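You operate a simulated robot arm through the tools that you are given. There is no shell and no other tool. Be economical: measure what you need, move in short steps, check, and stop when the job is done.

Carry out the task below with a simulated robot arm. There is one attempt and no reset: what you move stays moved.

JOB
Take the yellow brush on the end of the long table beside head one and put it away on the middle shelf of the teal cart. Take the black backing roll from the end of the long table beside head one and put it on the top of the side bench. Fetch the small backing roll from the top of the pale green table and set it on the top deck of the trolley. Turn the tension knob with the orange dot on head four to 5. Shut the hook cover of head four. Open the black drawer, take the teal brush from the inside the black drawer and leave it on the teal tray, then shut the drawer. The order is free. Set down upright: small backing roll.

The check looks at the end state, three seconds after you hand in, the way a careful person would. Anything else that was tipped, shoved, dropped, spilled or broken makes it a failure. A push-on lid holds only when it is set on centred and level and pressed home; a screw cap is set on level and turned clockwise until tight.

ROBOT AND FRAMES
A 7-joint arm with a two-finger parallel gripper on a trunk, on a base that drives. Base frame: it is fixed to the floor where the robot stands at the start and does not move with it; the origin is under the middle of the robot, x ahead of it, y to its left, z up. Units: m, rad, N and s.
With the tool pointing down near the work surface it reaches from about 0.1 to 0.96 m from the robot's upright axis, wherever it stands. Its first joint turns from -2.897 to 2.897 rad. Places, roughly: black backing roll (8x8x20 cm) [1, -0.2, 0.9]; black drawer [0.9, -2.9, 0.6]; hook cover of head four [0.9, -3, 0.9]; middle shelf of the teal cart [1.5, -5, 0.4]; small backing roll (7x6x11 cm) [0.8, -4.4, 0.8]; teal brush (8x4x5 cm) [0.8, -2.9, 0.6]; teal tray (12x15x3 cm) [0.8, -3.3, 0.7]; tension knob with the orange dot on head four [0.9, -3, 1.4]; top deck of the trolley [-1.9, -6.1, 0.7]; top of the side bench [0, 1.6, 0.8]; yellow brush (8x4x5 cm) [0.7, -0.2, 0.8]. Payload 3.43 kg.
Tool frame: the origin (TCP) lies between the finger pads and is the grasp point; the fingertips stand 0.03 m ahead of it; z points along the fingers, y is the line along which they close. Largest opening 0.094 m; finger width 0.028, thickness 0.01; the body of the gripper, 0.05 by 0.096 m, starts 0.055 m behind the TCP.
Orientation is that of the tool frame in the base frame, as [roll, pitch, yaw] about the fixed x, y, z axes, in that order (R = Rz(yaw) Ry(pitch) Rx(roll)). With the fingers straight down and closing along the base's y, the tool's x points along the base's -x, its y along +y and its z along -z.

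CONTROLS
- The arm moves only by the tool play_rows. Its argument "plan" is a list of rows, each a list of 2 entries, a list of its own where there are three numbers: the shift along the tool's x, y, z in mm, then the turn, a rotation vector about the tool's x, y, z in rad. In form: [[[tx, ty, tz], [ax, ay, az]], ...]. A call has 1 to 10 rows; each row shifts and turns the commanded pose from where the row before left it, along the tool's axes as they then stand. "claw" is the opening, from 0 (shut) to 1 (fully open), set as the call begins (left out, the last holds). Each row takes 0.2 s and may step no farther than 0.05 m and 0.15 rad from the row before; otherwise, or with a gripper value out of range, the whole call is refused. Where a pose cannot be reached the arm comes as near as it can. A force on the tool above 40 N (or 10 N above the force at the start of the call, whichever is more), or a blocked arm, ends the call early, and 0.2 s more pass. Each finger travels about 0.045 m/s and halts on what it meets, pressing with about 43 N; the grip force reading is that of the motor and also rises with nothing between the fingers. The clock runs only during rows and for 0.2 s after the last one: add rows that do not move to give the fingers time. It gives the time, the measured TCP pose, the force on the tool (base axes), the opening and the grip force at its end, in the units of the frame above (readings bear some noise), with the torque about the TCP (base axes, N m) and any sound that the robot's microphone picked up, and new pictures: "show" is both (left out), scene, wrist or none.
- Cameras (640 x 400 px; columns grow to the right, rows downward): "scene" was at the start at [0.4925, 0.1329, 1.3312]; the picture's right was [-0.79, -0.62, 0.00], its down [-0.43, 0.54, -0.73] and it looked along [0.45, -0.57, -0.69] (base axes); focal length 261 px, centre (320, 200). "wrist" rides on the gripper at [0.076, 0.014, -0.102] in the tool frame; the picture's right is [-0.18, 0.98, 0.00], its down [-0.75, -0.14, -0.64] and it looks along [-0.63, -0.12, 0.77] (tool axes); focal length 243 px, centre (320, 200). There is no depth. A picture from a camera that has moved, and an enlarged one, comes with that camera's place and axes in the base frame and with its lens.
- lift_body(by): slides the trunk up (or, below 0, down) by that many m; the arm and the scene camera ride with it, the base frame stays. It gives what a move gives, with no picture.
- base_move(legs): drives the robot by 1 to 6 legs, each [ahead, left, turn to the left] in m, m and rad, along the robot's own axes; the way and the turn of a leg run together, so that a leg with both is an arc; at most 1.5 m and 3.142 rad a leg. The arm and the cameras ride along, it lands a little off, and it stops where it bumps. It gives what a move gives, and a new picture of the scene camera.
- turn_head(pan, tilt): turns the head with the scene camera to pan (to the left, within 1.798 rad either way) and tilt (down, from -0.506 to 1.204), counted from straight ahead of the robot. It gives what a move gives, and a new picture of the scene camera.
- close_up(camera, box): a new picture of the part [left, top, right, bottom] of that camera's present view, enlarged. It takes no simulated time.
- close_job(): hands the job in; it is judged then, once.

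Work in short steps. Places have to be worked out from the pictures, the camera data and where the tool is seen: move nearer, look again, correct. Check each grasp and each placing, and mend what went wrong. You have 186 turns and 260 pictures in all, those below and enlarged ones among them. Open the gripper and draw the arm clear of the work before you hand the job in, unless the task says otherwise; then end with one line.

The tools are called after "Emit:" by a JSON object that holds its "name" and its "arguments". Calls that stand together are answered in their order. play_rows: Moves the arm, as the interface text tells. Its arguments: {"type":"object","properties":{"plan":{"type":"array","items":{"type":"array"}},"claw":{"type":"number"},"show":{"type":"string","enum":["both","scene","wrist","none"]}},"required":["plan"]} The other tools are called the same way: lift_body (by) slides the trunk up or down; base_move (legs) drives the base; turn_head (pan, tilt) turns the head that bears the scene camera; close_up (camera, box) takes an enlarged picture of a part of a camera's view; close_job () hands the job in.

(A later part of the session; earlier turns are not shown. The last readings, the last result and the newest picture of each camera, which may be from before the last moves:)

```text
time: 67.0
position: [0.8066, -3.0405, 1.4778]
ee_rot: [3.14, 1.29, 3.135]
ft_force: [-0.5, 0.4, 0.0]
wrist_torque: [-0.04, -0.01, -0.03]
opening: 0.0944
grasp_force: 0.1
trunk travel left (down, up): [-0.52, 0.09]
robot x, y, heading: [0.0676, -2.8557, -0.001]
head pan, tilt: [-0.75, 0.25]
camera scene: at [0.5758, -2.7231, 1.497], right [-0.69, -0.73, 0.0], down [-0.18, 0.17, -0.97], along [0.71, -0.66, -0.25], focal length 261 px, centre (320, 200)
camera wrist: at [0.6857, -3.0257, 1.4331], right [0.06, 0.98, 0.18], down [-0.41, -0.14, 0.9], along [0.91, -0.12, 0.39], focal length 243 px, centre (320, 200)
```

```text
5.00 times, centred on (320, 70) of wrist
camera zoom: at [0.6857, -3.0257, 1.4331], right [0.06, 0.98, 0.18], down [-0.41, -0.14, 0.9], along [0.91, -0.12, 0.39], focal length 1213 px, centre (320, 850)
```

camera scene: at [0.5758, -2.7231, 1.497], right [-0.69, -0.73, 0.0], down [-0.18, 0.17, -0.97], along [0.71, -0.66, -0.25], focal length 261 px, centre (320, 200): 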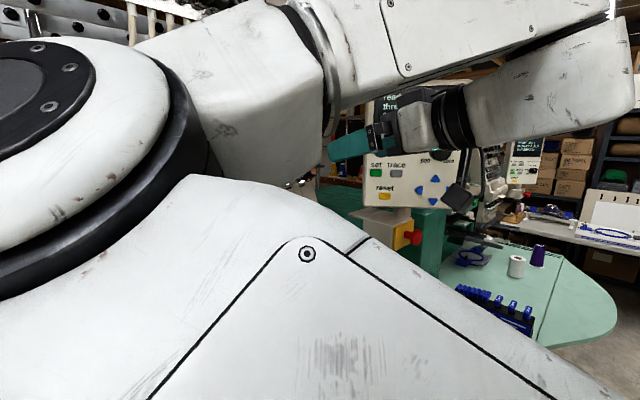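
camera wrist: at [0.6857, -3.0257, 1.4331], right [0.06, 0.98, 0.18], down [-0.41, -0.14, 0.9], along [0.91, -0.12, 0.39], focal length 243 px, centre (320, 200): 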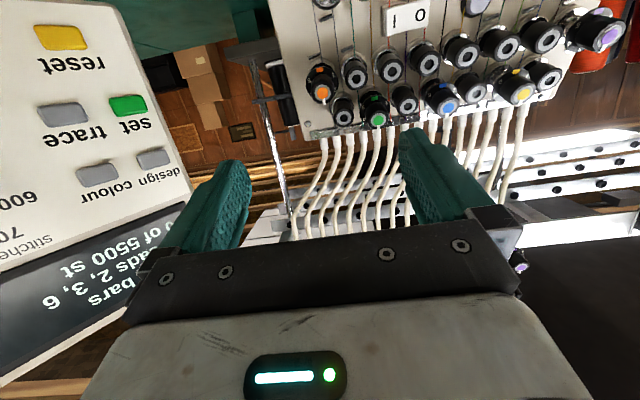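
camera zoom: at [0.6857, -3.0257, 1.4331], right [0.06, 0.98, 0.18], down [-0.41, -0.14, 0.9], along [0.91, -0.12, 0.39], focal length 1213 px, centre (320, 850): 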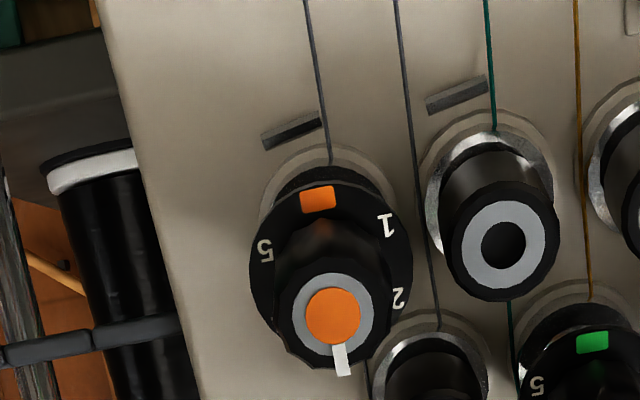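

The pointer is at 3, the scale has about 60° per number and 5 lies 120° clockwise. The knob tip is at (0.929, -3.037, 1.432). I'll roll the tool -90° so the fingers close vertically, leaving room for the clockwise turn.

Emit:
{"name": "play_rows", "arguments": {"plan": [[[0, 0, 0], [0, 0, -0.15]], [[0, 0, 0], [0, 0, -0.15]], [[0, 0, 0], [0, 0, -0.15]], [[0, 0, 0], [0, 0, -0.15]], [[0, 0, 0], [0, 0, -0.15]], [[0, 0, 0], [0, 0, -0.15]], [[0, 0, 0], [0, 0, -0.15]], [[0, 0, 0], [0, 0, -0.15]], [[0, 0, 0], [0, 0, -0.15]], [[0, 0, 0], [0, 0, -0.15]]], "claw": 0.5, "show": "none"}}

Emit:
{"name": "play_rows", "arguments": {"plan": [[[0, 0, 0], [0, 0, -0.07]], [[0, 0, 0], [0, 0, 0]]]}}

```text
time: 69.2
position: [0.8075, -3.0411, 1.4769]
ee_rot: [-1.852, 0.067, -1.597]
ft_force: [-0.9, 0.6, 0.9]
wrist_torque: [0.02, -0.01, -0.03]
opening: 0.047
grasp_force: 0.0
trunk travel left (down, up): [-0.52, 0.09]
robot x, y, heading: [0.0665, -2.8556, -0.007]
head pan, tilt: [-0.75, 0.25]
```

```text
time: 69.8
position: [0.8084, -3.0405, 1.4776]
ee_rot: [-1.851, 0.003, -1.576]
ft_force: [0.5, 0.2, -0.5]
wrist_torque: [0.0, 0.0, 0.01]
opening: 0.047
grasp_force: 0.1
trunk travel left (down, up): [-0.52, 0.09]
robot x, y, heading: [0.0644, -2.8549, -0.003]
head pan, tilt: [-0.75, 0.25]
camera scene: at [0.576, -2.723, 1.497], right [-0.69, -0.73, 0.0], down [-0.18, 0.17, -0.97], along [0.71, -0.66, -0.25], focal length 261 px, centre (320, 200)
camera wrist: at [0.7037, -3.1161, 1.4921], right [-0.27, 0.19, -0.94], down [-0.57, 0.76, 0.31], along [0.77, 0.63, -0.1], focal length 243 px, centre (320, 200)
```

scene: 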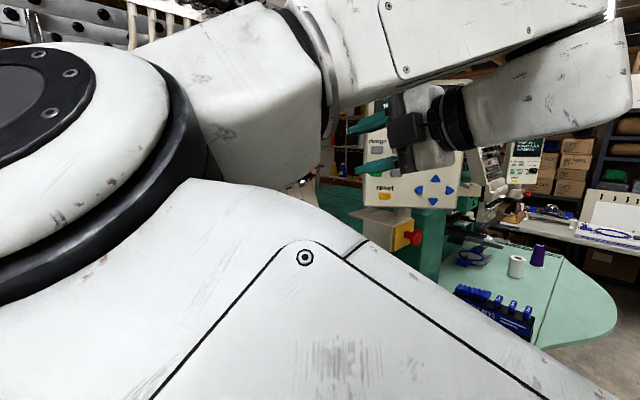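
wrist: 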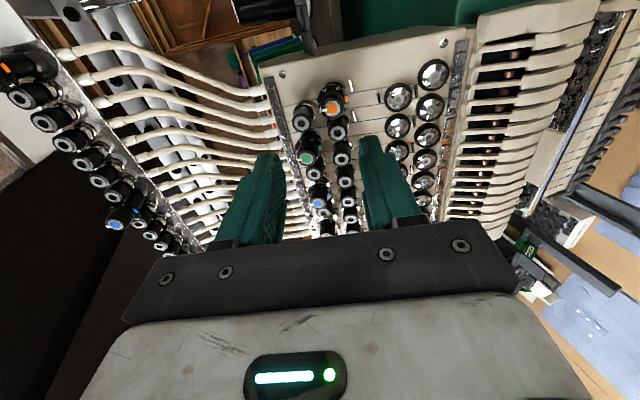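

This view confirms the knob tip at (0.928, -3.036, 1.431). I'll line up on its axis, stopping just short of it.

Emit:
{"name": "play_rows", "arguments": {"plan": [[[-4, 10, 30], [0, 0, 0]], [[0, 0, 30], [0, 0, 0]], [[0, 0, 20], [0, 0, 0]], [[0, 0, 0], [0, 0, 0]]], "show": "wrist"}}

Emit:
{"name": "close_up", "arguments": {"camera": "wrist", "box": [220, 80, 420, 205]}}

```text
time: 70.8
position: [0.8825, -3.0375, 1.4454]
ee_rot: [-1.852, 0.001, -1.576]
ft_force: [-0.3, 0.0, 0.1]
wrist_torque: [0.01, 0.02, -0.01]
opening: 0.0471
grasp_force: 0.1
trunk travel left (down, up): [-0.52, 0.09]
robot x, y, heading: [0.0649, -2.8557, -0.001]
head pan, tilt: [-0.75, 0.25]
camera wrist: at [0.7786, -3.113, 1.4603], right [-0.27, 0.19, -0.94], down [-0.57, 0.76, 0.32], along [0.77, 0.63, -0.1], focal length 243 px, centre (320, 200)
```

wrist: 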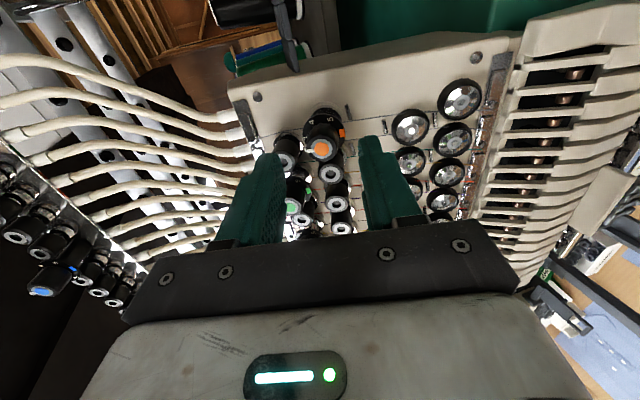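

```text
3.20 times, centred on (320, 142) of wrist
camera zoom: at [0.7786, -3.113, 1.4603], right [-0.27, 0.19, -0.94], down [-0.57, 0.76, 0.32], along [0.77, 0.63, -0.1], focal length 776 px, centre (320, 384)
```

zoom: 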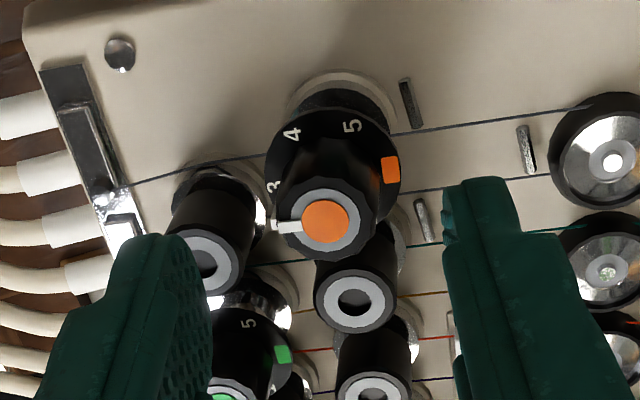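

Aligned to within 2 mm. I'll advance 27 mm so the tips overlap the cap, then close.

Emit:
{"name": "play_rows", "arguments": {"plan": [[[-2, 1, 9], [0, 0, 0]], [[0, 0, 9], [0, 0, 0]], [[0, 0, 9], [0, 0, 0]], [[0, 0, 0], [0, 0, 0]]], "show": "none"}}

Emit:
{"name": "play_rows", "arguments": {"plan": [[[0, 0, 0], [0, 0, 0]], [[0, 0, 0], [0, 0, 0]], [[0, 0, 0], [0, 0, 0]]], "claw": 0, "show": "wrist"}}

Emit:
{"name": "close_up", "arguments": {"camera": "wrist", "box": [220, 80, 420, 205]}}

```text
time: 71.8
position: [0.9068, -3.0352, 1.438]
ee_rot: [-1.85, 0.002, -1.577]
ft_force: [0.1, -0.4, -0.5]
wrist_torque: [0.01, 0.0, -0.03]
opening: 0.0469
grasp_force: 0.1
trunk travel left (down, up): [-0.52, 0.09]
robot x, y, heading: [0.0646, -2.8567, -0.009]
head pan, tilt: [-0.75, 0.25]
```

```text
time: 72.6
position: [0.9066, -3.0339, 1.437]
ee_rot: [-1.853, 0.006, -1.576]
ft_force: [-4.5, 0.1, -6.4]
wrist_torque: [0.05, 0.61, 0.19]
opening: 0.0224
grasp_force: 41.3
trunk travel left (down, up): [-0.52, 0.09]
robot x, y, heading: [0.0616, -2.8513, -0.009]
head pan, tilt: [-0.75, 0.25]
camera wrist: at [0.8028, -3.1103, 1.4519], right [-0.27, 0.19, -0.94], down [-0.57, 0.76, 0.32], along [0.77, 0.63, -0.1], focal length 243 px, centre (320, 200)
```

wrist: 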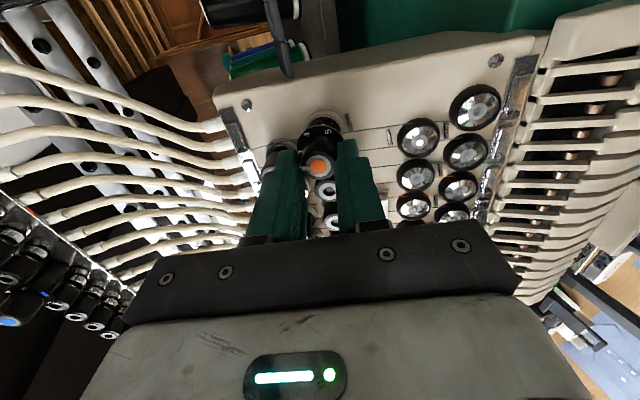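

```text
3.20 times, centred on (320, 142) of wrist
camera zoom: at [0.8028, -3.1103, 1.4519], right [-0.27, 0.19, -0.94], down [-0.57, 0.76, 0.32], along [0.77, 0.63, -0.1], focal length 776 px, centre (320, 384)
```

zoom: 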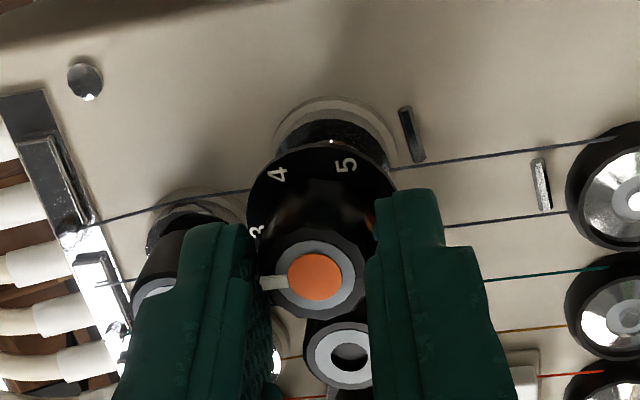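

Gripped at 22 mm. I'll start turning clockwise.

Emit:
{"name": "play_rows", "arguments": {"plan": [[[0, 0, 0], [0, 0, 0.15]], [[0, 0, 0], [0, 0, 0.15]], [[0, 0, 0], [0, 0, 0.15]], [[0, 0, 0], [0, 0, 0.15]], [[0, 0, 0], [0, 0, 0.15]], [[0, 0, 0], [0, 0, 0.15]], [[0, 0, 0], [0, 0, 0.15]]], "show": "wrist"}}

Emit:
{"name": "close_up", "arguments": {"camera": "wrist", "box": [220, 80, 420, 205]}}

```text
time: 74.2
position: [0.9059, -3.0371, 1.4387]
ee_rot: [-2.09, 0.988, -2.023]
ft_force: [5.7, -2.2, 9.5]
wrist_torque: [-0.11, 0.81, -0.21]
opening: 0.022
grasp_force: 44.8
trunk travel left (down, up): [-0.52, 0.09]
robot x, y, heading: [0.0653, -2.8525, -0.003]
head pan, tilt: [-0.75, 0.25]
camera wrist: at [0.7874, -3.0603, 1.3962], right [-0.08, 0.95, -0.31], down [-0.42, 0.25, 0.87], along [0.9, 0.2, 0.37], focal length 243 px, centre (320, 200)
```

wrist: 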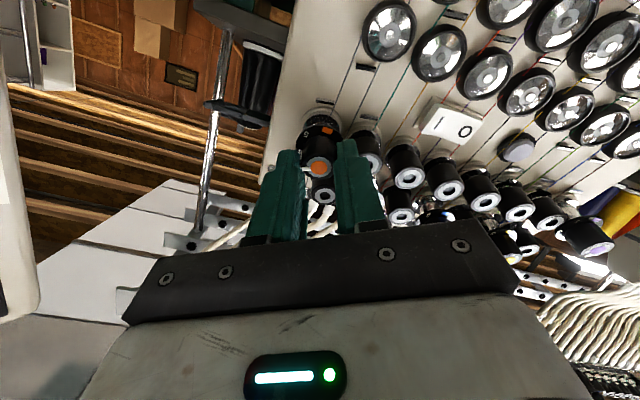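

```text
3.20 times, centred on (320, 142) of wrist
camera zoom: at [0.7874, -3.0603, 1.3962], right [-0.08, 0.95, -0.31], down [-0.42, 0.25, 0.87], along [0.9, 0.2, 0.37], focal length 776 px, centre (320, 384)
```

zoom: 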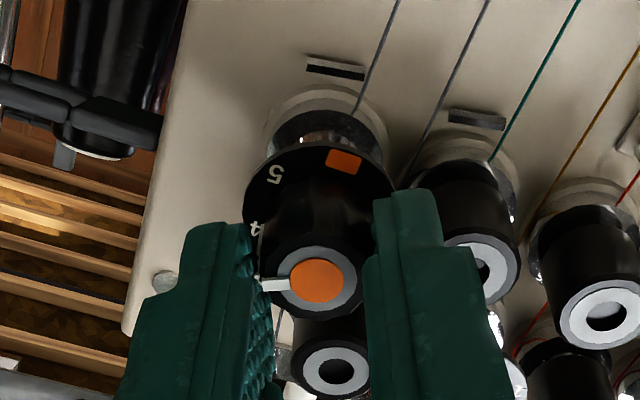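

Turning cleanly with the pointer now at 4. Another 1.05 rad to go.

Emit:
{"name": "play_rows", "arguments": {"plan": [[[0, 0, 0], [0, 0, 0.15]], [[0, 0, 0], [0, 0, 0.15]], [[0, 0, 0], [0, 0, 0.15]], [[0, 0, 0], [0, 0, 0.15]], [[0, 0, 0], [0, 0, 0.15]], [[0, 0, 0], [0, 0, 0.15]], [[0, 0, 0], [0, 0, 0.145]], [[0, 0, 0], [0, 0, 0]]], "show": "wrist"}}

Emit:
{"name": "close_up", "arguments": {"camera": "wrist", "box": [220, 80, 420, 205]}}

```text
time: 76.0
position: [0.9061, -3.0363, 1.4377]
ee_rot: [2.088, 0.981, 2.003]
ft_force: [7.7, -11.7, 17.2]
wrist_torque: [-0.66, -0.8, -0.91]
opening: 0.0219
grasp_force: 44.3
trunk travel left (down, up): [-0.52, 0.09]
robot x, y, heading: [0.0628, -2.8557, -0.008]
head pan, tilt: [-0.75, 0.25]
camera wrist: at [0.7913, -2.9853, 1.4094], right [0.19, 0.76, 0.63], down [-0.46, -0.5, 0.73], along [0.87, -0.43, 0.26], focal length 243 px, centre (320, 200)
```

wrist: 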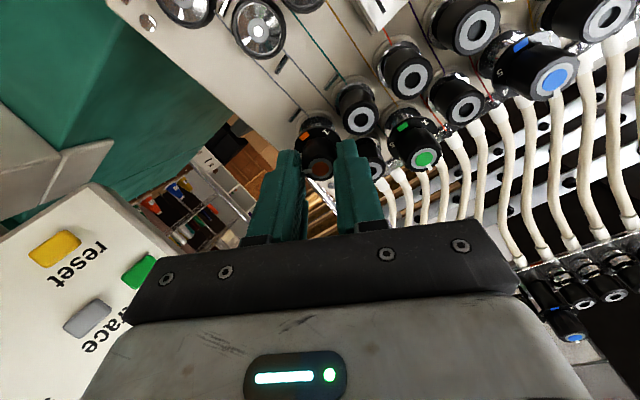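

```text
3.20 times, centred on (320, 142) of wrist
camera zoom: at [0.7913, -2.9853, 1.4094], right [0.19, 0.76, 0.63], down [-0.46, -0.5, 0.73], along [0.87, -0.43, 0.26], focal length 776 px, centre (320, 384)
```

zoom: 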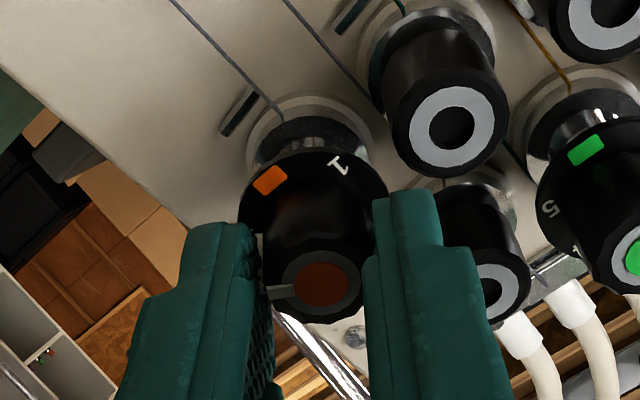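

The turn is complete; some residual torque suggests it's at its stop. I'll release, back off and read the pointer.

Emit:
{"name": "play_rows", "arguments": {"plan": [[[0, 0, 0], [0, 0, 0]], [[0, 0, 0], [0, 0, 0]], [[0, 0, -15], [0, 0, 0]], [[0, 0, -30], [0, 0, 0]], [[0, 0, -30], [0, 0, 0]], [[0, 0, 0], [0, 0, 0]]], "claw": 0.5, "show": "wrist"}}

Emit:
{"name": "close_up", "arguments": {"camera": "wrist", "box": [260, 50, 388, 130]}}

```text
time: 77.4
position: [0.8355, -3.0349, 1.4579]
ee_rot: [2.092, 0.981, 2.012]
ft_force: [-0.6, 0.2, -0.3]
wrist_torque: [0.02, 0.01, 0.0]
opening: 0.0466
grasp_force: 0.1
trunk travel left (down, up): [-0.52, 0.09]
robot x, y, heading: [0.0654, -2.854, -0.009]
head pan, tilt: [-0.75, 0.25]
camera wrist: at [0.72, -2.9837, 1.43], right [0.18, 0.76, 0.63], down [-0.46, -0.5, 0.74], along [0.87, -0.42, 0.25], focal length 243 px, centre (320, 200)
```

wrist: 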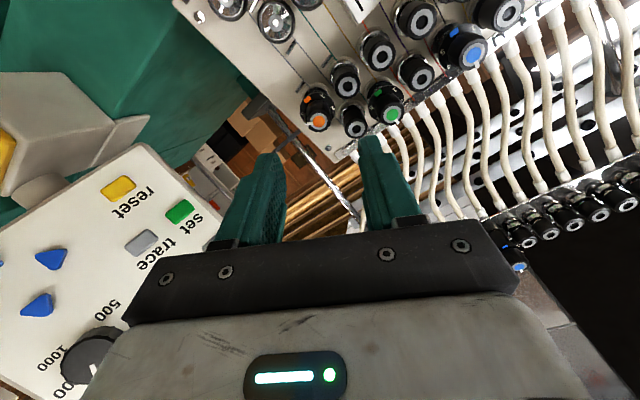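

```text
5.00 times, centred on (324, 90) of wrist
camera zoom: at [0.72, -2.9837, 1.43], right [0.18, 0.76, 0.63], down [-0.46, -0.5, 0.74], along [0.87, -0.42, 0.25], focal length 1213 px, centre (300, 750)
```

zoom: 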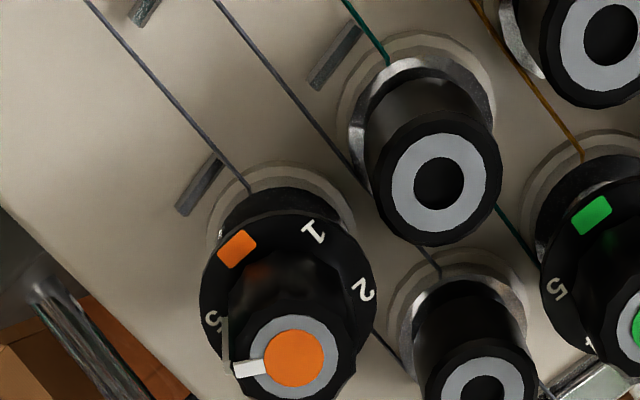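

The pointer lines up with 5. Now I'll back off, roll back and look at the hook cover.

Emit:
{"name": "play_rows", "arguments": {"plan": [[[0, 0, -20], [0, 0, -0.131]], [[0, 0, -20], [0, 0, -0.131]], [[0, 0, -20], [0, 0, -0.131]], [[0, 0, -20], [0, 0, -0.131]], [[0, 0, 0], [0, 0, 0]]], "claw": 0, "show": "none"}}

Emit:
{"name": "turn_head", "arguments": {"pan": -0.45, "tilt": 0.9}}

```text
time: 78.6
position: [0.7583, -3.0345, 1.4811]
ee_rot: [-3.14, 1.29, 3.137]
ft_force: [0.2, 0.2, -0.6]
wrist_torque: [-0.02, 0.0, 0.03]
opening: 0.0001
grasp_force: 32.6
trunk travel left (down, up): [-0.52, 0.09]
robot x, y, heading: [0.0672, -2.854, -0.006]
head pan, tilt: [-0.75, 0.25]
```

```text
time: 79.7
position: [0.7584, -3.0342, 1.4796]
ee_rot: [-3.127, 1.281, -3.137]
ft_force: [0.6, 0.1, 1.1]
wrist_torque: [-0.01, 0.02, -0.04]
opening: 0.0
grasp_force: 32.9
trunk travel left (down, up): [-0.52, 0.09]
robot x, y, heading: [0.0683, -2.8554, -0.008]
head pan, tilt: [-0.45, 0.901]
camera scene: at [0.5783, -2.7199, 1.4872], right [-0.65, -0.76, 0.0], down [-0.26, 0.23, -0.94], along [0.71, -0.61, -0.35], focal length 261 px, centre (320, 200)
```

scene: 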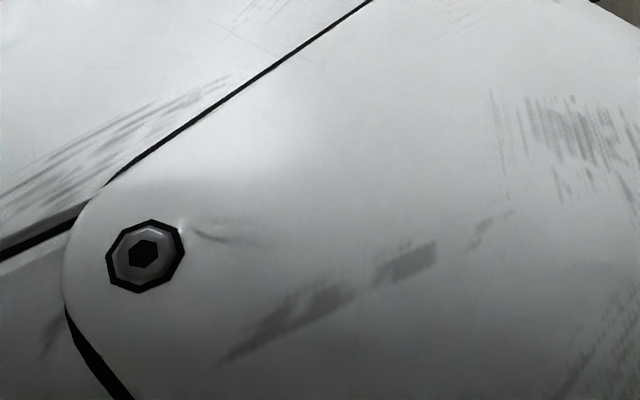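

The arm blocks the head camera. I'll pitch the tool back down and lower it in front of the head.

Emit:
{"name": "play_rows", "arguments": {"plan": [[[0, 0, -15], [0, 0.129, 0]], [[0, 0, -10], [0, 0.129, 0]], [[0, 0, 0], [0, 0.129, 0]], [[0, 0, 0], [0, 0.129, 0]], [[0, 0, 0], [0, 0.129, 0]], [[0, 0, 0], [0, 0.129, 0]], [[0, 0, 0], [0, 0.129, 0]], [[0, 0, 0], [0, 0.129, 0]], [[0, 0, 0], [0, 0.129, 0]], [[0, 0, 0], [0, 0.129, 0]]], "show": "none"}}

Emit:
{"name": "play_rows", "arguments": {"plan": [[[20, 0, 45], [0, 0, 0]], [[20, 0, 45], [0, 0, 0]], [[20, 0, 45], [0, 0, 0]], [[10, 0, 45], [0, 0, 0]], [[0, 0, 45], [0, 0, 0]], [[0, 0, 45], [0, 0, 0]], [[0, 0, 45], [0, 0, 0]], [[0, 0, 0], [0, 0, 0]]]}}

```text
time: 81.8
position: [0.7364, -3.0335, 1.4873]
ee_rot: [-3.138, -0.009, 3.135]
ft_force: [-0.2, 0.1, -0.3]
wrist_torque: [0.0, 0.0, -0.01]
opening: 0.0
grasp_force: 33.1
trunk travel left (down, up): [-0.52, 0.09]
robot x, y, heading: [0.0661, -2.857, -0.0]
head pan, tilt: [-0.45, 0.901]
```

```text
time: 83.7
position: [0.6645, -3.0326, 1.1738]
ee_rot: [3.139, 0.001, 3.137]
ft_force: [0.0, -0.3, -0.1]
wrist_torque: [-0.03, 0.0, -0.01]
opening: 0.0
grasp_force: 32.4
trunk travel left (down, up): [-0.52, 0.09]
robot x, y, heading: [0.0637, -2.8535, -0.008]
head pan, tilt: [-0.45, 0.901]
camera scene: at [0.5758, -2.6922, 1.44], right [-0.44, -0.9, 0.0], down [-0.7, 0.34, -0.62], along [0.56, -0.27, -0.78], focal length 261 px, centre (320, 200)
camera wrist: at [0.5882, -3.0178, 1.2764], right [0.19, 0.98, 0.0], down [0.75, -0.15, 0.64], along [0.63, -0.12, -0.77], focal length 243 px, centre (320, 200)
```

scene: 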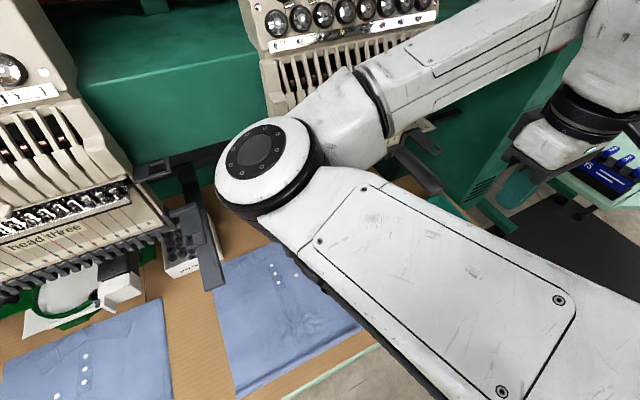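
wrist: 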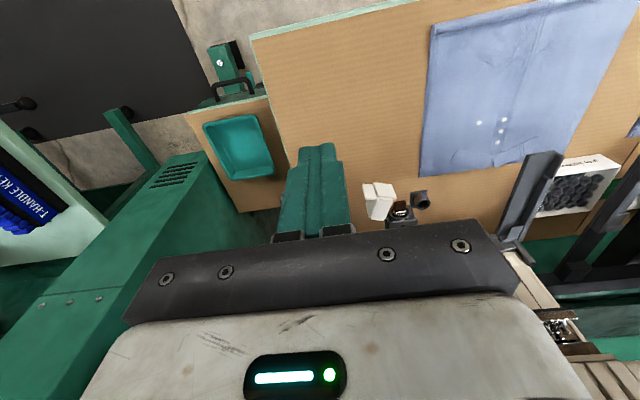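

The wrist camera sees the cover and the teal tray. Zooming on the cover.

Emit:
{"name": "close_up", "arguments": {"camera": "wrist", "box": [330, 160, 458, 240]}}

Emit:
{"name": "close_up", "arguments": {"camera": "wrist", "box": [150, 30, 390, 180]}}

```text
5.00 times, centred on (394, 200) of wrist
camera zoom: at [0.5882, -3.0178, 1.2764], right [0.19, 0.98, 0.0], down [0.75, -0.15, 0.64], along [0.63, -0.12, -0.77], focal length 1213 px, centre (-50, 200)
```

zoom: 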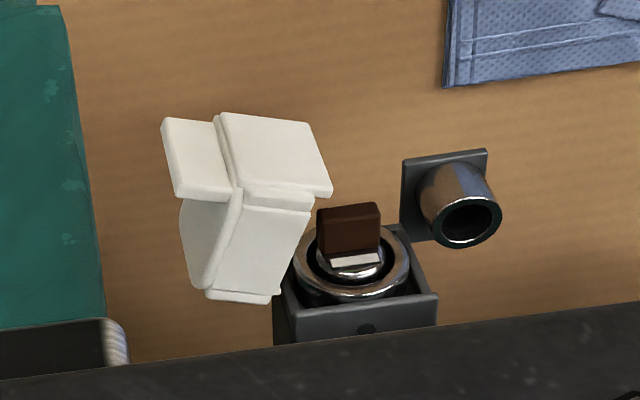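

```text
2.67 times, centred on (270, 105) of wrist
camera zoom: at [0.5882, -3.0178, 1.2764], right [0.19, 0.98, 0.0], down [0.75, -0.15, 0.64], along [0.63, -0.12, -0.77], focal length 647 px, centre (453, 453)
```

zoom: 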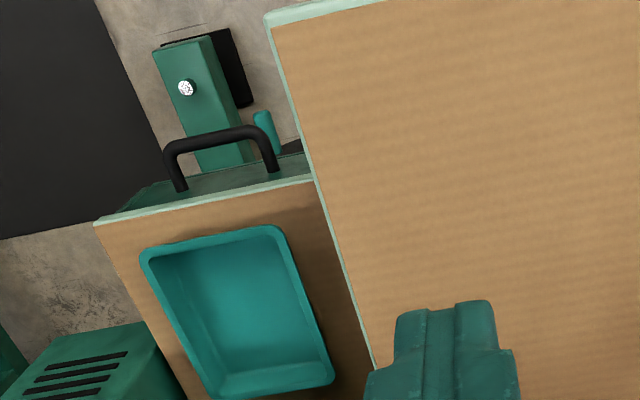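

I place the cover around (0.87, -2.955, 0.945), hinged on its right at the hook housing, so its free end must swing left and in. I'll bring the closed fingers in front of it, tilted 45°.

Emit:
{"name": "play_rows", "arguments": {"plan": [[[-12, -5, 30], [0, 0, 0]], [[-12, -5, 40], [0, 0, 0]], [[-12, 0, 40], [0, 0, 0]], [[-12, 0, 40], [0, 0, 0]], [[0, 0, 0], [0, -0.131, 0]], [[0, 0, 0], [0, -0.131, 0]], [[0, 0, 0], [0, -0.131, 0]], [[0, 0, 0], [0, -0.131, 0]], [[0, 0, 0], [0, -0.131, 0]], [[0, 0, 0], [0, -0.131, 0]]], "show": "none"}}

Emit:
{"name": "play_rows", "arguments": {"plan": [[[0, 0, 0], [0, 0, 0]]]}}

```text
time: 85.8
position: [0.712, -3.0436, 1.023]
ee_rot: [3.141, 0.79, 3.138]
ft_force: [-0.4, -0.5, 0.2]
wrist_torque: [0.02, 0.02, -0.02]
opening: 0.0
grasp_force: 32.4
trunk travel left (down, up): [-0.52, 0.09]
robot x, y, heading: [0.0642, -2.8572, -0.004]
head pan, tilt: [-0.45, 0.901]
```

```text
time: 86.2
position: [0.713, -3.0436, 1.0217]
ee_rot: [3.141, 0.789, 3.135]
ft_force: [-0.2, 0.5, -0.1]
wrist_torque: [0.02, 0.0, -0.01]
opening: 0.0
grasp_force: 33.3
trunk travel left (down, up): [-0.52, 0.09]
robot x, y, heading: [0.0701, -2.8575, -0.008]
head pan, tilt: [-0.45, 0.901]
camera scene: at [0.5757, -2.6922, 1.44], right [-0.44, -0.9, 0.0], down [-0.7, 0.34, -0.62], along [0.56, -0.27, -0.78], focal length 261 px, centre (320, 200)
camera wrist: at [0.5854, -3.029, 1.0415], right [0.14, 0.98, 0.13], down [0.08, -0.14, 0.99], along [0.99, -0.12, -0.09], focal length 243 px, centre (320, 200)
```

scene: 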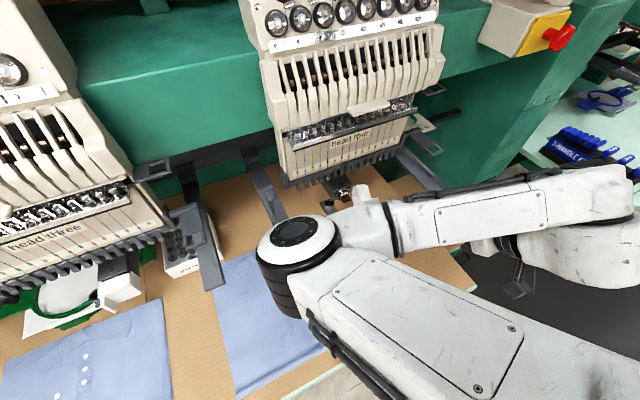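
wrist: 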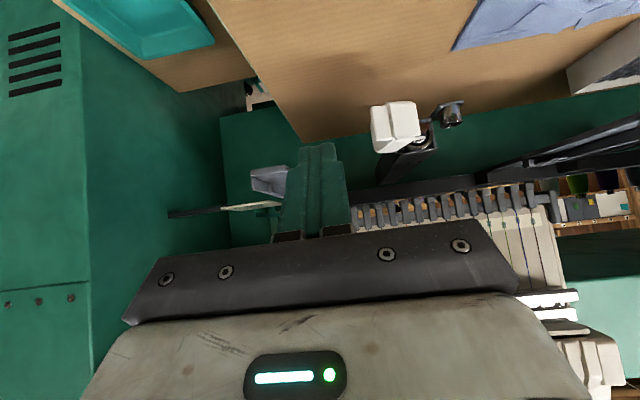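

Emit:
{"name": "close_up", "arguments": {"camera": "wrist", "box": [340, 80, 500, 180]}}

Emit:
{"name": "close_up", "arguments": {"camera": "scene", "box": [280, 140, 440, 240]}}

```text
4.00 times, centred on (420, 130) of wrist
camera zoom: at [0.5854, -3.029, 1.0415], right [0.14, 0.98, 0.13], down [0.08, -0.14, 0.99], along [0.99, -0.12, -0.09], focal length 970 px, centre (-80, 480)
```

zoom: 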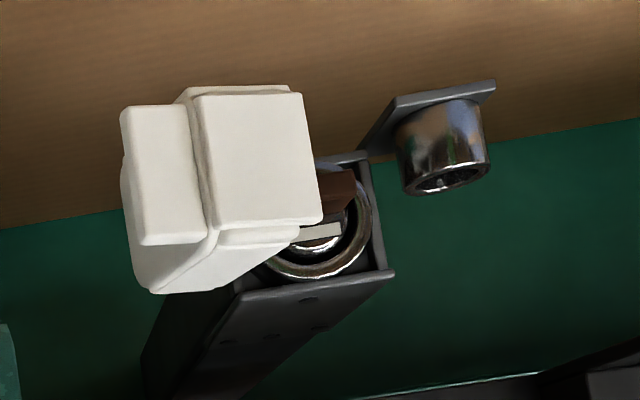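

```text
4.00 times, centred on (360, 190) of scene
camera zoom: at [0.5757, -2.6922, 1.44], right [-0.44, -0.9, 0.0], down [-0.7, 0.34, -0.62], along [0.56, -0.27, -0.78], focal length 1046 px, centre (160, 240)
```

zoom: 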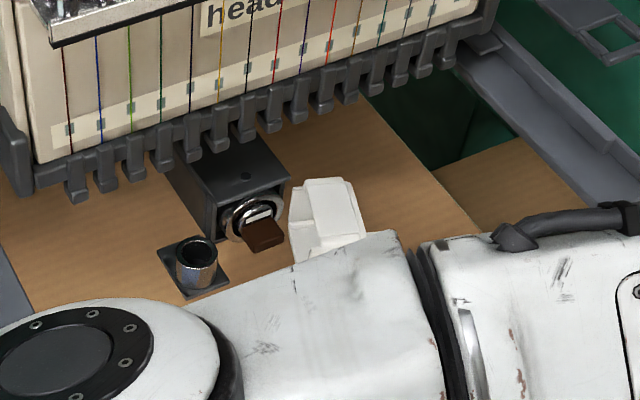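

The cover is a cup opening toward the left with a tab on its right end, tab tip near (0.86, -2.995, 0.94). I'll put the fingertips just right of the tab.

Emit:
{"name": "play_rows", "arguments": {"plan": [[[-10, 3, 36], [0, 0, 0]], [[-10, 3, 36], [0, 0, 0]], [[-10, 3, 36], [0, 0, 0]], [[-11, 3, 36], [0, 0, 0]], [[0, 0, 0], [0, 0, 0]]]}}

Emit:
{"name": "close_up", "arguments": {"camera": "wrist", "box": [240, 80, 480, 230]}}

```text
time: 87.5
position: [0.8422, -3.033, 0.9512]
ee_rot: [3.14, 0.785, 3.135]
ft_force: [-0.9, 0.2, 0.4]
wrist_torque: [0.0, -0.01, -0.02]
opening: 0.0
grasp_force: 33.2
trunk travel left (down, up): [-0.52, 0.09]
robot x, y, heading: [0.0634, -2.8548, -0.002]
head pan, tilt: [-0.45, 0.901]
camera scene: at [0.5758, -2.6921, 1.44], right [-0.44, -0.9, 0.0], down [-0.7, 0.34, -0.62], along [0.56, -0.27, -0.78], focal length 261 px, centre (320, 200)
camera wrist: at [0.715, -3.018, 0.97], right [0.14, 0.98, 0.13], down [0.08, -0.14, 0.99], along [0.99, -0.12, -0.09], focal length 243 px, centre (320, 200)
```

scene: 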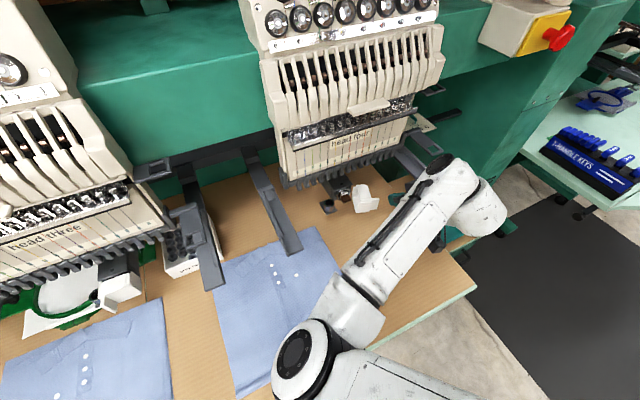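
wrist: 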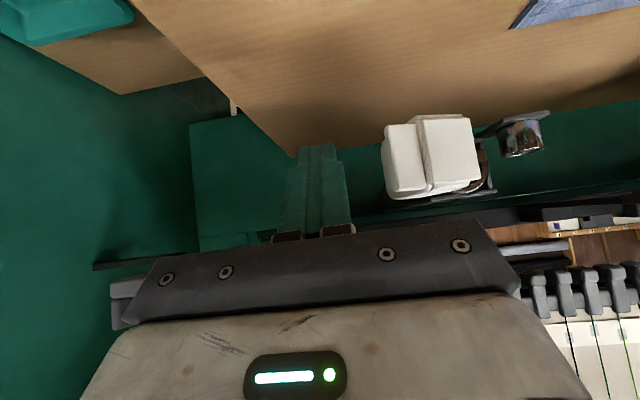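

```text
2.67 times, centred on (360, 155) of wrist
camera zoom: at [0.715, -3.018, 0.97], right [0.14, 0.98, 0.13], down [0.08, -0.14, 0.99], along [0.99, -0.12, -0.09], focal length 647 px, centre (213, 320)
```

zoom: 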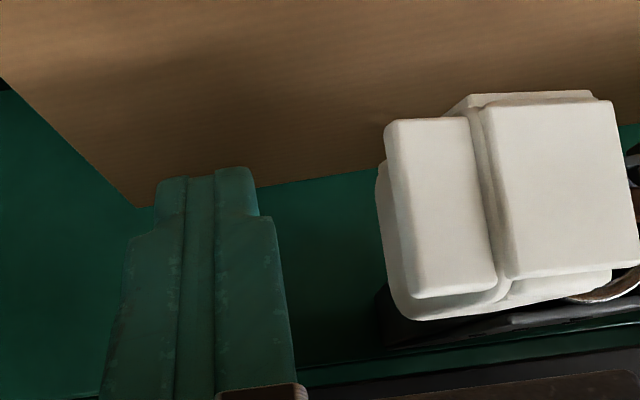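

Fingertip is level with the tab. I'll sweep left to swing the cover.

Emit:
{"name": "play_rows", "arguments": {"plan": [[[0, 20, 0], [0, 0, 0]], [[0, 15, 0], [0, 0, 0]], [[4, 12, -4], [0, 0, 0]], [[4, 12, -4], [0, 0, 0]], [[2, 12, -2], [0, 0, 0]], [[0, 10, 0], [0, 0, 0]], [[0, 0, 0], [0, 0, 0]]]}}

Emit:
{"name": "close_up", "arguments": {"camera": "wrist", "box": [240, 80, 480, 230]}}

```text
time: 89.0
position: [0.8296, -2.9513, 0.9507]
ee_rot: [3.14, 0.788, 3.135]
ft_force: [-0.5, -0.4, -0.3]
wrist_torque: [0.0, 0.0, -0.01]
opening: 0.0001
grasp_force: 32.8
trunk travel left (down, up): [-0.52, 0.09]
robot x, y, heading: [0.0635, -2.854, -0.005]
head pan, tilt: [-0.45, 0.901]
camera scene: at [0.5757, -2.6921, 1.44], right [-0.44, -0.9, 0.0], down [-0.7, 0.34, -0.62], along [0.56, -0.27, -0.78], focal length 261 px, centre (320, 200)
camera wrist: at [0.7021, -2.9367, 0.9695], right [0.14, 0.98, 0.13], down [0.08, -0.14, 0.99], along [0.99, -0.12, -0.09], focal length 243 px, centre (320, 200)
```

scene: 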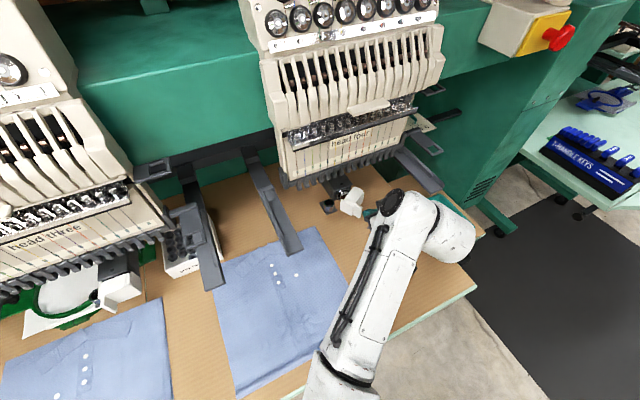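
wrist: 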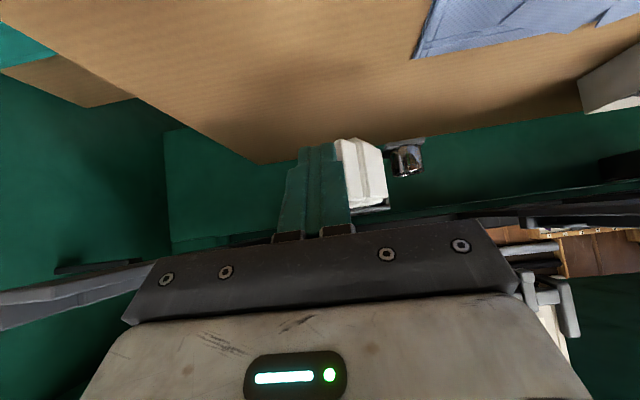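

```text
2.67 times, centred on (360, 155) of wrist
camera zoom: at [0.7021, -2.9367, 0.9695], right [0.14, 0.98, 0.13], down [0.08, -0.14, 0.99], along [0.99, -0.12, -0.09], focal length 647 px, centre (213, 320)
```

zoom: 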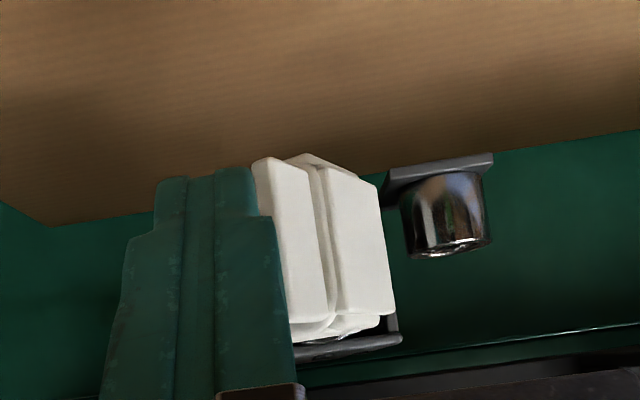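

It is swinging (about 40° so far, no appreciable force). Continue left, curving inward.

Emit:
{"name": "play_rows", "arguments": {"plan": [[[0, 10, 0], [0, 0, 0]], [[-1, 10, 1], [0, 0, 0]], [[-3, 8, 3], [0, 0, 0]], [[-4, 6, 4], [0, 0, 0]], [[0, 0, 0], [0, 0, 0]]]}}

Emit:
{"name": "close_up", "arguments": {"camera": "wrist", "box": [240, 80, 480, 230]}}

Emit:
{"name": "close_up", "arguments": {"camera": "scene", "box": [290, 150, 450, 250]}}

```text
time: 90.2
position: [0.8419, -2.9164, 0.9514]
ee_rot: [3.137, 0.787, 3.136]
ft_force: [-0.5, -0.5, -0.8]
wrist_torque: [0.04, -0.03, -0.02]
opening: 0.0001
grasp_force: 32.8
trunk travel left (down, up): [-0.52, 0.09]
robot x, y, heading: [0.0641, -2.8556, -0.008]
head pan, tilt: [-0.45, 0.901]
camera scene: at [0.5757, -2.6921, 1.44], right [-0.44, -0.9, 0.0], down [-0.7, 0.34, -0.62], along [0.56, -0.27, -0.78], focal length 261 px, centre (320, 200)
camera wrist: at [0.7142, -2.9023, 0.9693], right [0.14, 0.98, 0.13], down [0.08, -0.14, 0.99], along [0.99, -0.12, -0.09], focal length 243 px, centre (320, 200)
```

scene: 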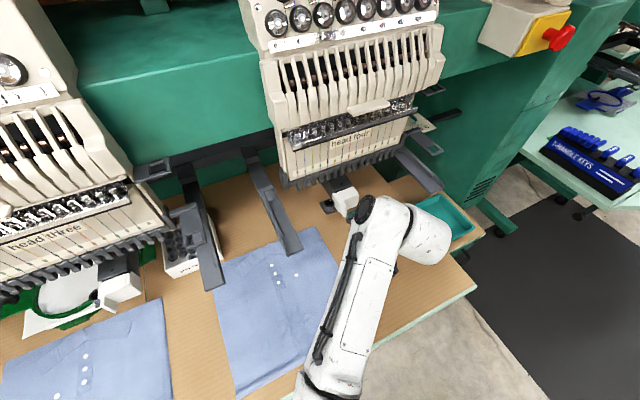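
wrist: 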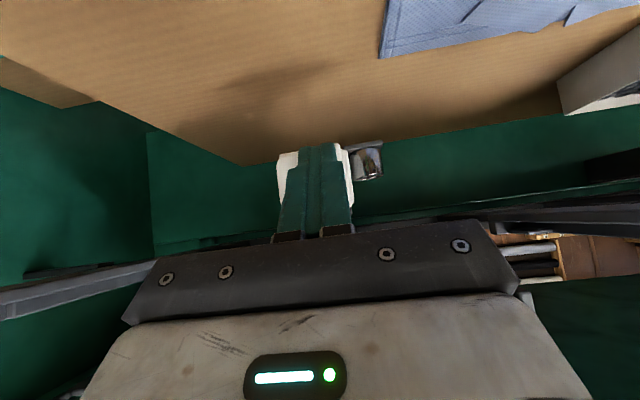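

```text
2.67 times, centred on (360, 155) of wrist
camera zoom: at [0.7142, -2.9023, 0.9693], right [0.14, 0.98, 0.13], down [0.08, -0.14, 0.99], along [0.99, -0.12, -0.09], focal length 647 px, centre (213, 320)
```

zoom: 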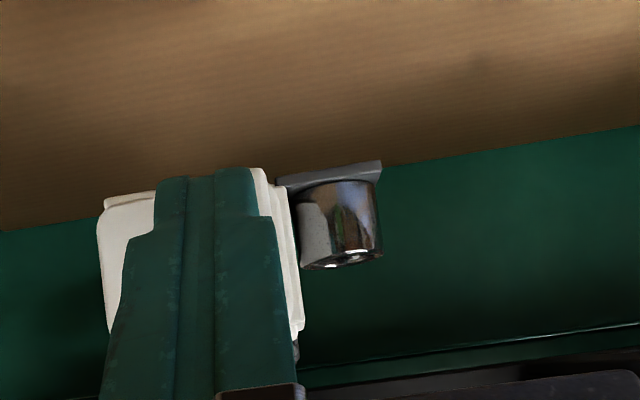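

```text
4.00 times, centred on (370, 200) of scene
camera zoom: at [0.5757, -2.6921, 1.44], right [-0.44, -0.9, 0.0], down [-0.7, 0.34, -0.62], along [0.56, -0.27, -0.78], focal length 1046 px, centre (120, 200)
```

zoom: 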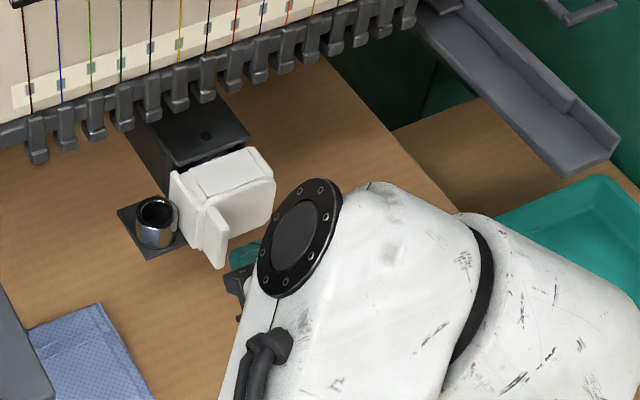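

Almost shut. I'll press it home toward +x in small steps.

Emit:
{"name": "play_rows", "arguments": {"plan": [[[-4, 2, 4], [0, 0, 0]], [[-4, 0, 4], [0, 0, 0]], [[-4, 0, 4], [0, 0, 0]], [[0, 0, 0], [0, 0, 0]]]}}

Emit:
{"name": "close_up", "arguments": {"camera": "scene", "box": [290, 150, 450, 250]}}

```text
time: 90.8
position: [0.8442, -2.9165, 0.9501]
ee_rot: [3.14, 0.777, 3.136]
ft_force: [-26.3, 5.6, 11.1]
wrist_torque: [0.16, -0.03, 0.37]
opening: 0.0
grasp_force: 33.1
trunk travel left (down, up): [-0.52, 0.09]
robot x, y, heading: [0.066, -2.854, -0.008]
head pan, tilt: [-0.45, 0.901]
stopped in row 2: the force on the tool passed its limit at 49 N (the readings are from after the stop); the commanded pose is now the measured one
camera scene: at [0.5731, -2.6912, 1.4407], right [-0.44, -0.9, 0.0], down [-0.7, 0.34, -0.62], along [0.56, -0.27, -0.78], focal length 261 px, centre (320, 200)
camera wrist: at [0.7176, -2.9009, 0.9707], right [0.14, 0.98, 0.13], down [0.09, -0.14, 0.99], along [0.99, -0.12, -0.1], focal length 243 px, centre (320, 200)
```

scene: 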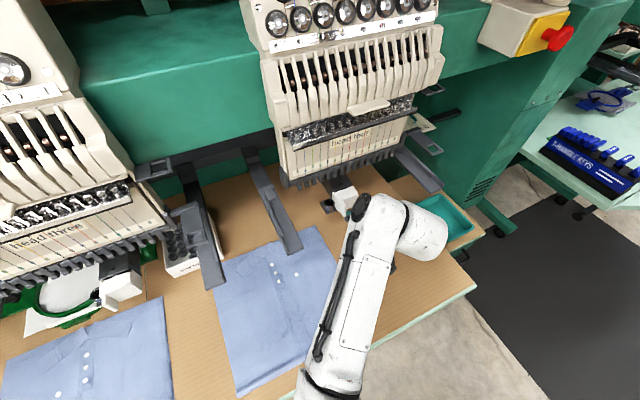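
wrist: 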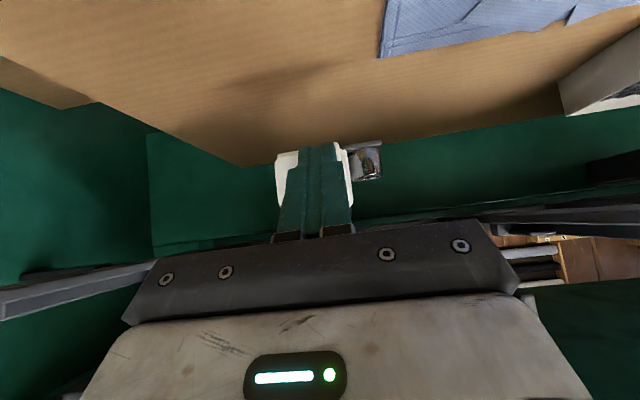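

```text
4.00 times, centred on (370, 200) of scene
camera zoom: at [0.5731, -2.6912, 1.4407], right [-0.44, -0.9, 0.0], down [-0.7, 0.34, -0.62], along [0.56, -0.27, -0.78], focal length 1046 px, centre (120, 200)
```

zoom: 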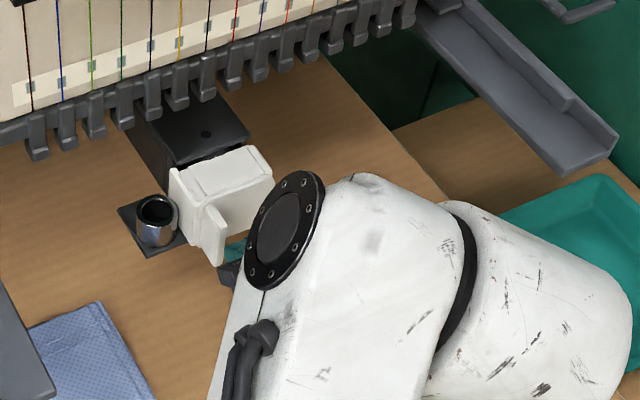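

It met a firm stop. I'll back the fingers out and inspect.

Emit:
{"name": "play_rows", "arguments": {"plan": [[[15, -10, -15], [0, 0, 0]], [[25, -20, -25], [0, 0, 0]], [[25, -30, -30], [0, 0, 0]], [[20, -40, -30], [0, 0, 0]], [[0, 0, 0], [0, 0, 0]]]}}

Emit:
{"name": "close_up", "arguments": {"camera": "scene", "box": [290, 150, 450, 250]}}

Emit:
{"name": "close_up", "arguments": {"camera": "wrist", "box": [340, 80, 500, 180]}}

```text
refused: row 4 steps farther than a row can; nothing moved
```

```text
4.00 times, centred on (370, 200) of scene
camera zoom: at [0.5731, -2.6912, 1.4407], right [-0.44, -0.9, 0.0], down [-0.7, 0.34, -0.62], along [0.56, -0.27, -0.78], focal length 1046 px, centre (120, 200)
```

zoom: 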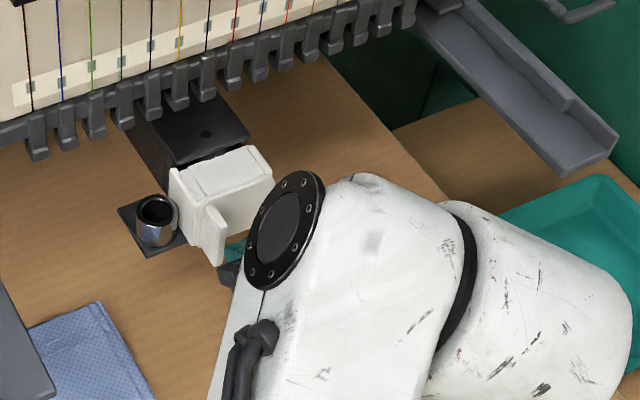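

```text
4.00 times, centred on (420, 130) of wrist
camera zoom: at [0.7176, -2.9009, 0.9707], right [0.14, 0.98, 0.13], down [0.09, -0.14, 0.99], along [0.99, -0.12, -0.1], focal length 970 px, centre (-80, 480)
```

zoom: 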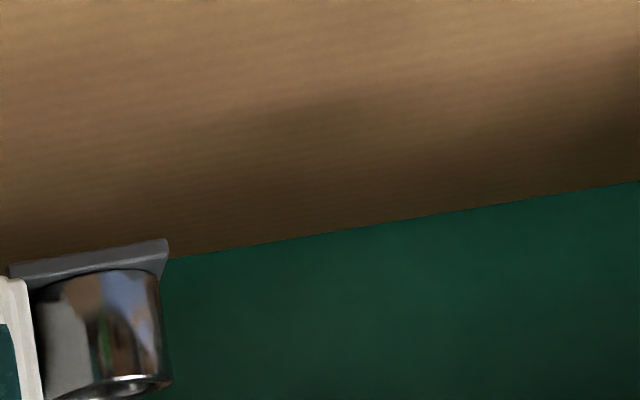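

A row was too long, so nothing moved. Retrying with shorter rows.

Emit:
{"name": "play_rows", "arguments": {"plan": [[[15, -8, -15], [0, 0, 0]], [[25, -20, -25], [0, 0, 0]], [[25, -30, -25], [0, 0, 0]], [[20, -30, -25], [0, 0, 0]], [[0, 0, 0], [0, 0, 0]]]}}

Emit:
{"name": "close_up", "arguments": {"camera": "scene", "box": [290, 150, 450, 250]}}

Emit:
{"name": "close_up", "arguments": {"camera": "wrist", "box": [340, 80, 500, 180]}}

```text
time: 92.0
position: [0.7233, -3.0024, 0.9545]
ee_rot: [3.14, 0.777, 3.133]
ft_force: [1.0, 0.5, -0.6]
wrist_torque: [0.03, 0.03, 0.03]
opening: 0.0
grasp_force: 32.8
trunk travel left (down, up): [-0.52, 0.09]
robot x, y, heading: [0.0645, -2.8567, -0.007]
head pan, tilt: [-0.45, 0.901]
camera scene: at [0.5749, -2.6917, 1.44], right [-0.44, -0.9, 0.0], down [-0.7, 0.34, -0.62], along [0.56, -0.27, -0.78], focal length 261 px, centre (320, 200)
camera wrist: at [0.5965, -2.9865, 0.9739], right [0.14, 0.98, 0.13], down [0.09, -0.14, 0.99], along [0.99, -0.12, -0.1], focal length 243 px, centre (320, 200)
```

scene: 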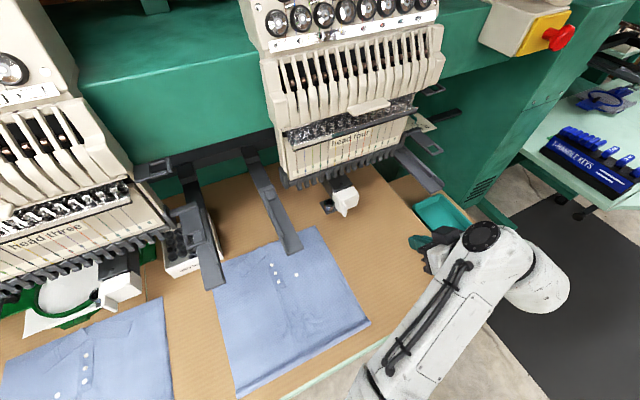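
wrist: 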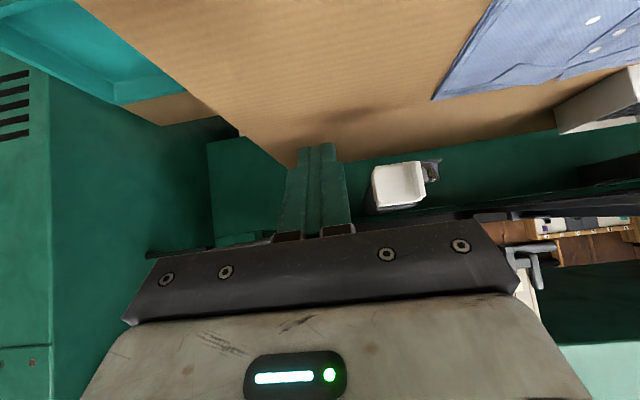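

```text
4.00 times, centred on (370, 200) of scene
camera zoom: at [0.5749, -2.6917, 1.44], right [-0.44, -0.9, 0.0], down [-0.7, 0.34, -0.62], along [0.56, -0.27, -0.78], focal length 1046 px, centre (120, 200)
```

zoom: 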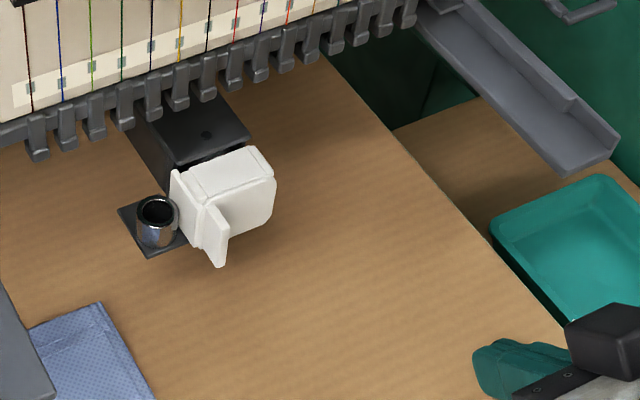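

```text
4.00 times, centred on (420, 130) of wrist
camera zoom: at [0.5965, -2.9865, 0.9739], right [0.14, 0.98, 0.13], down [0.09, -0.14, 0.99], along [0.99, -0.12, -0.1], focal length 970 px, centre (-80, 480)
```

zoom: 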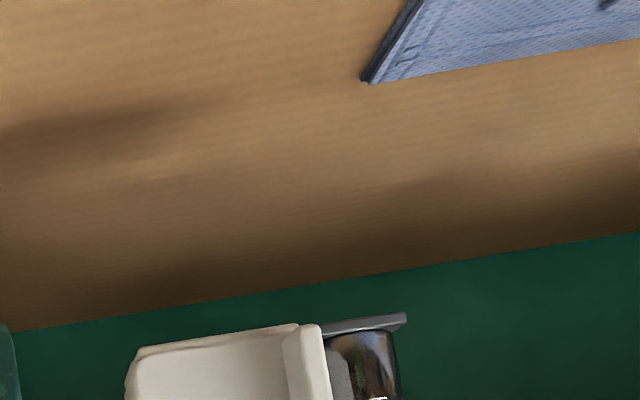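

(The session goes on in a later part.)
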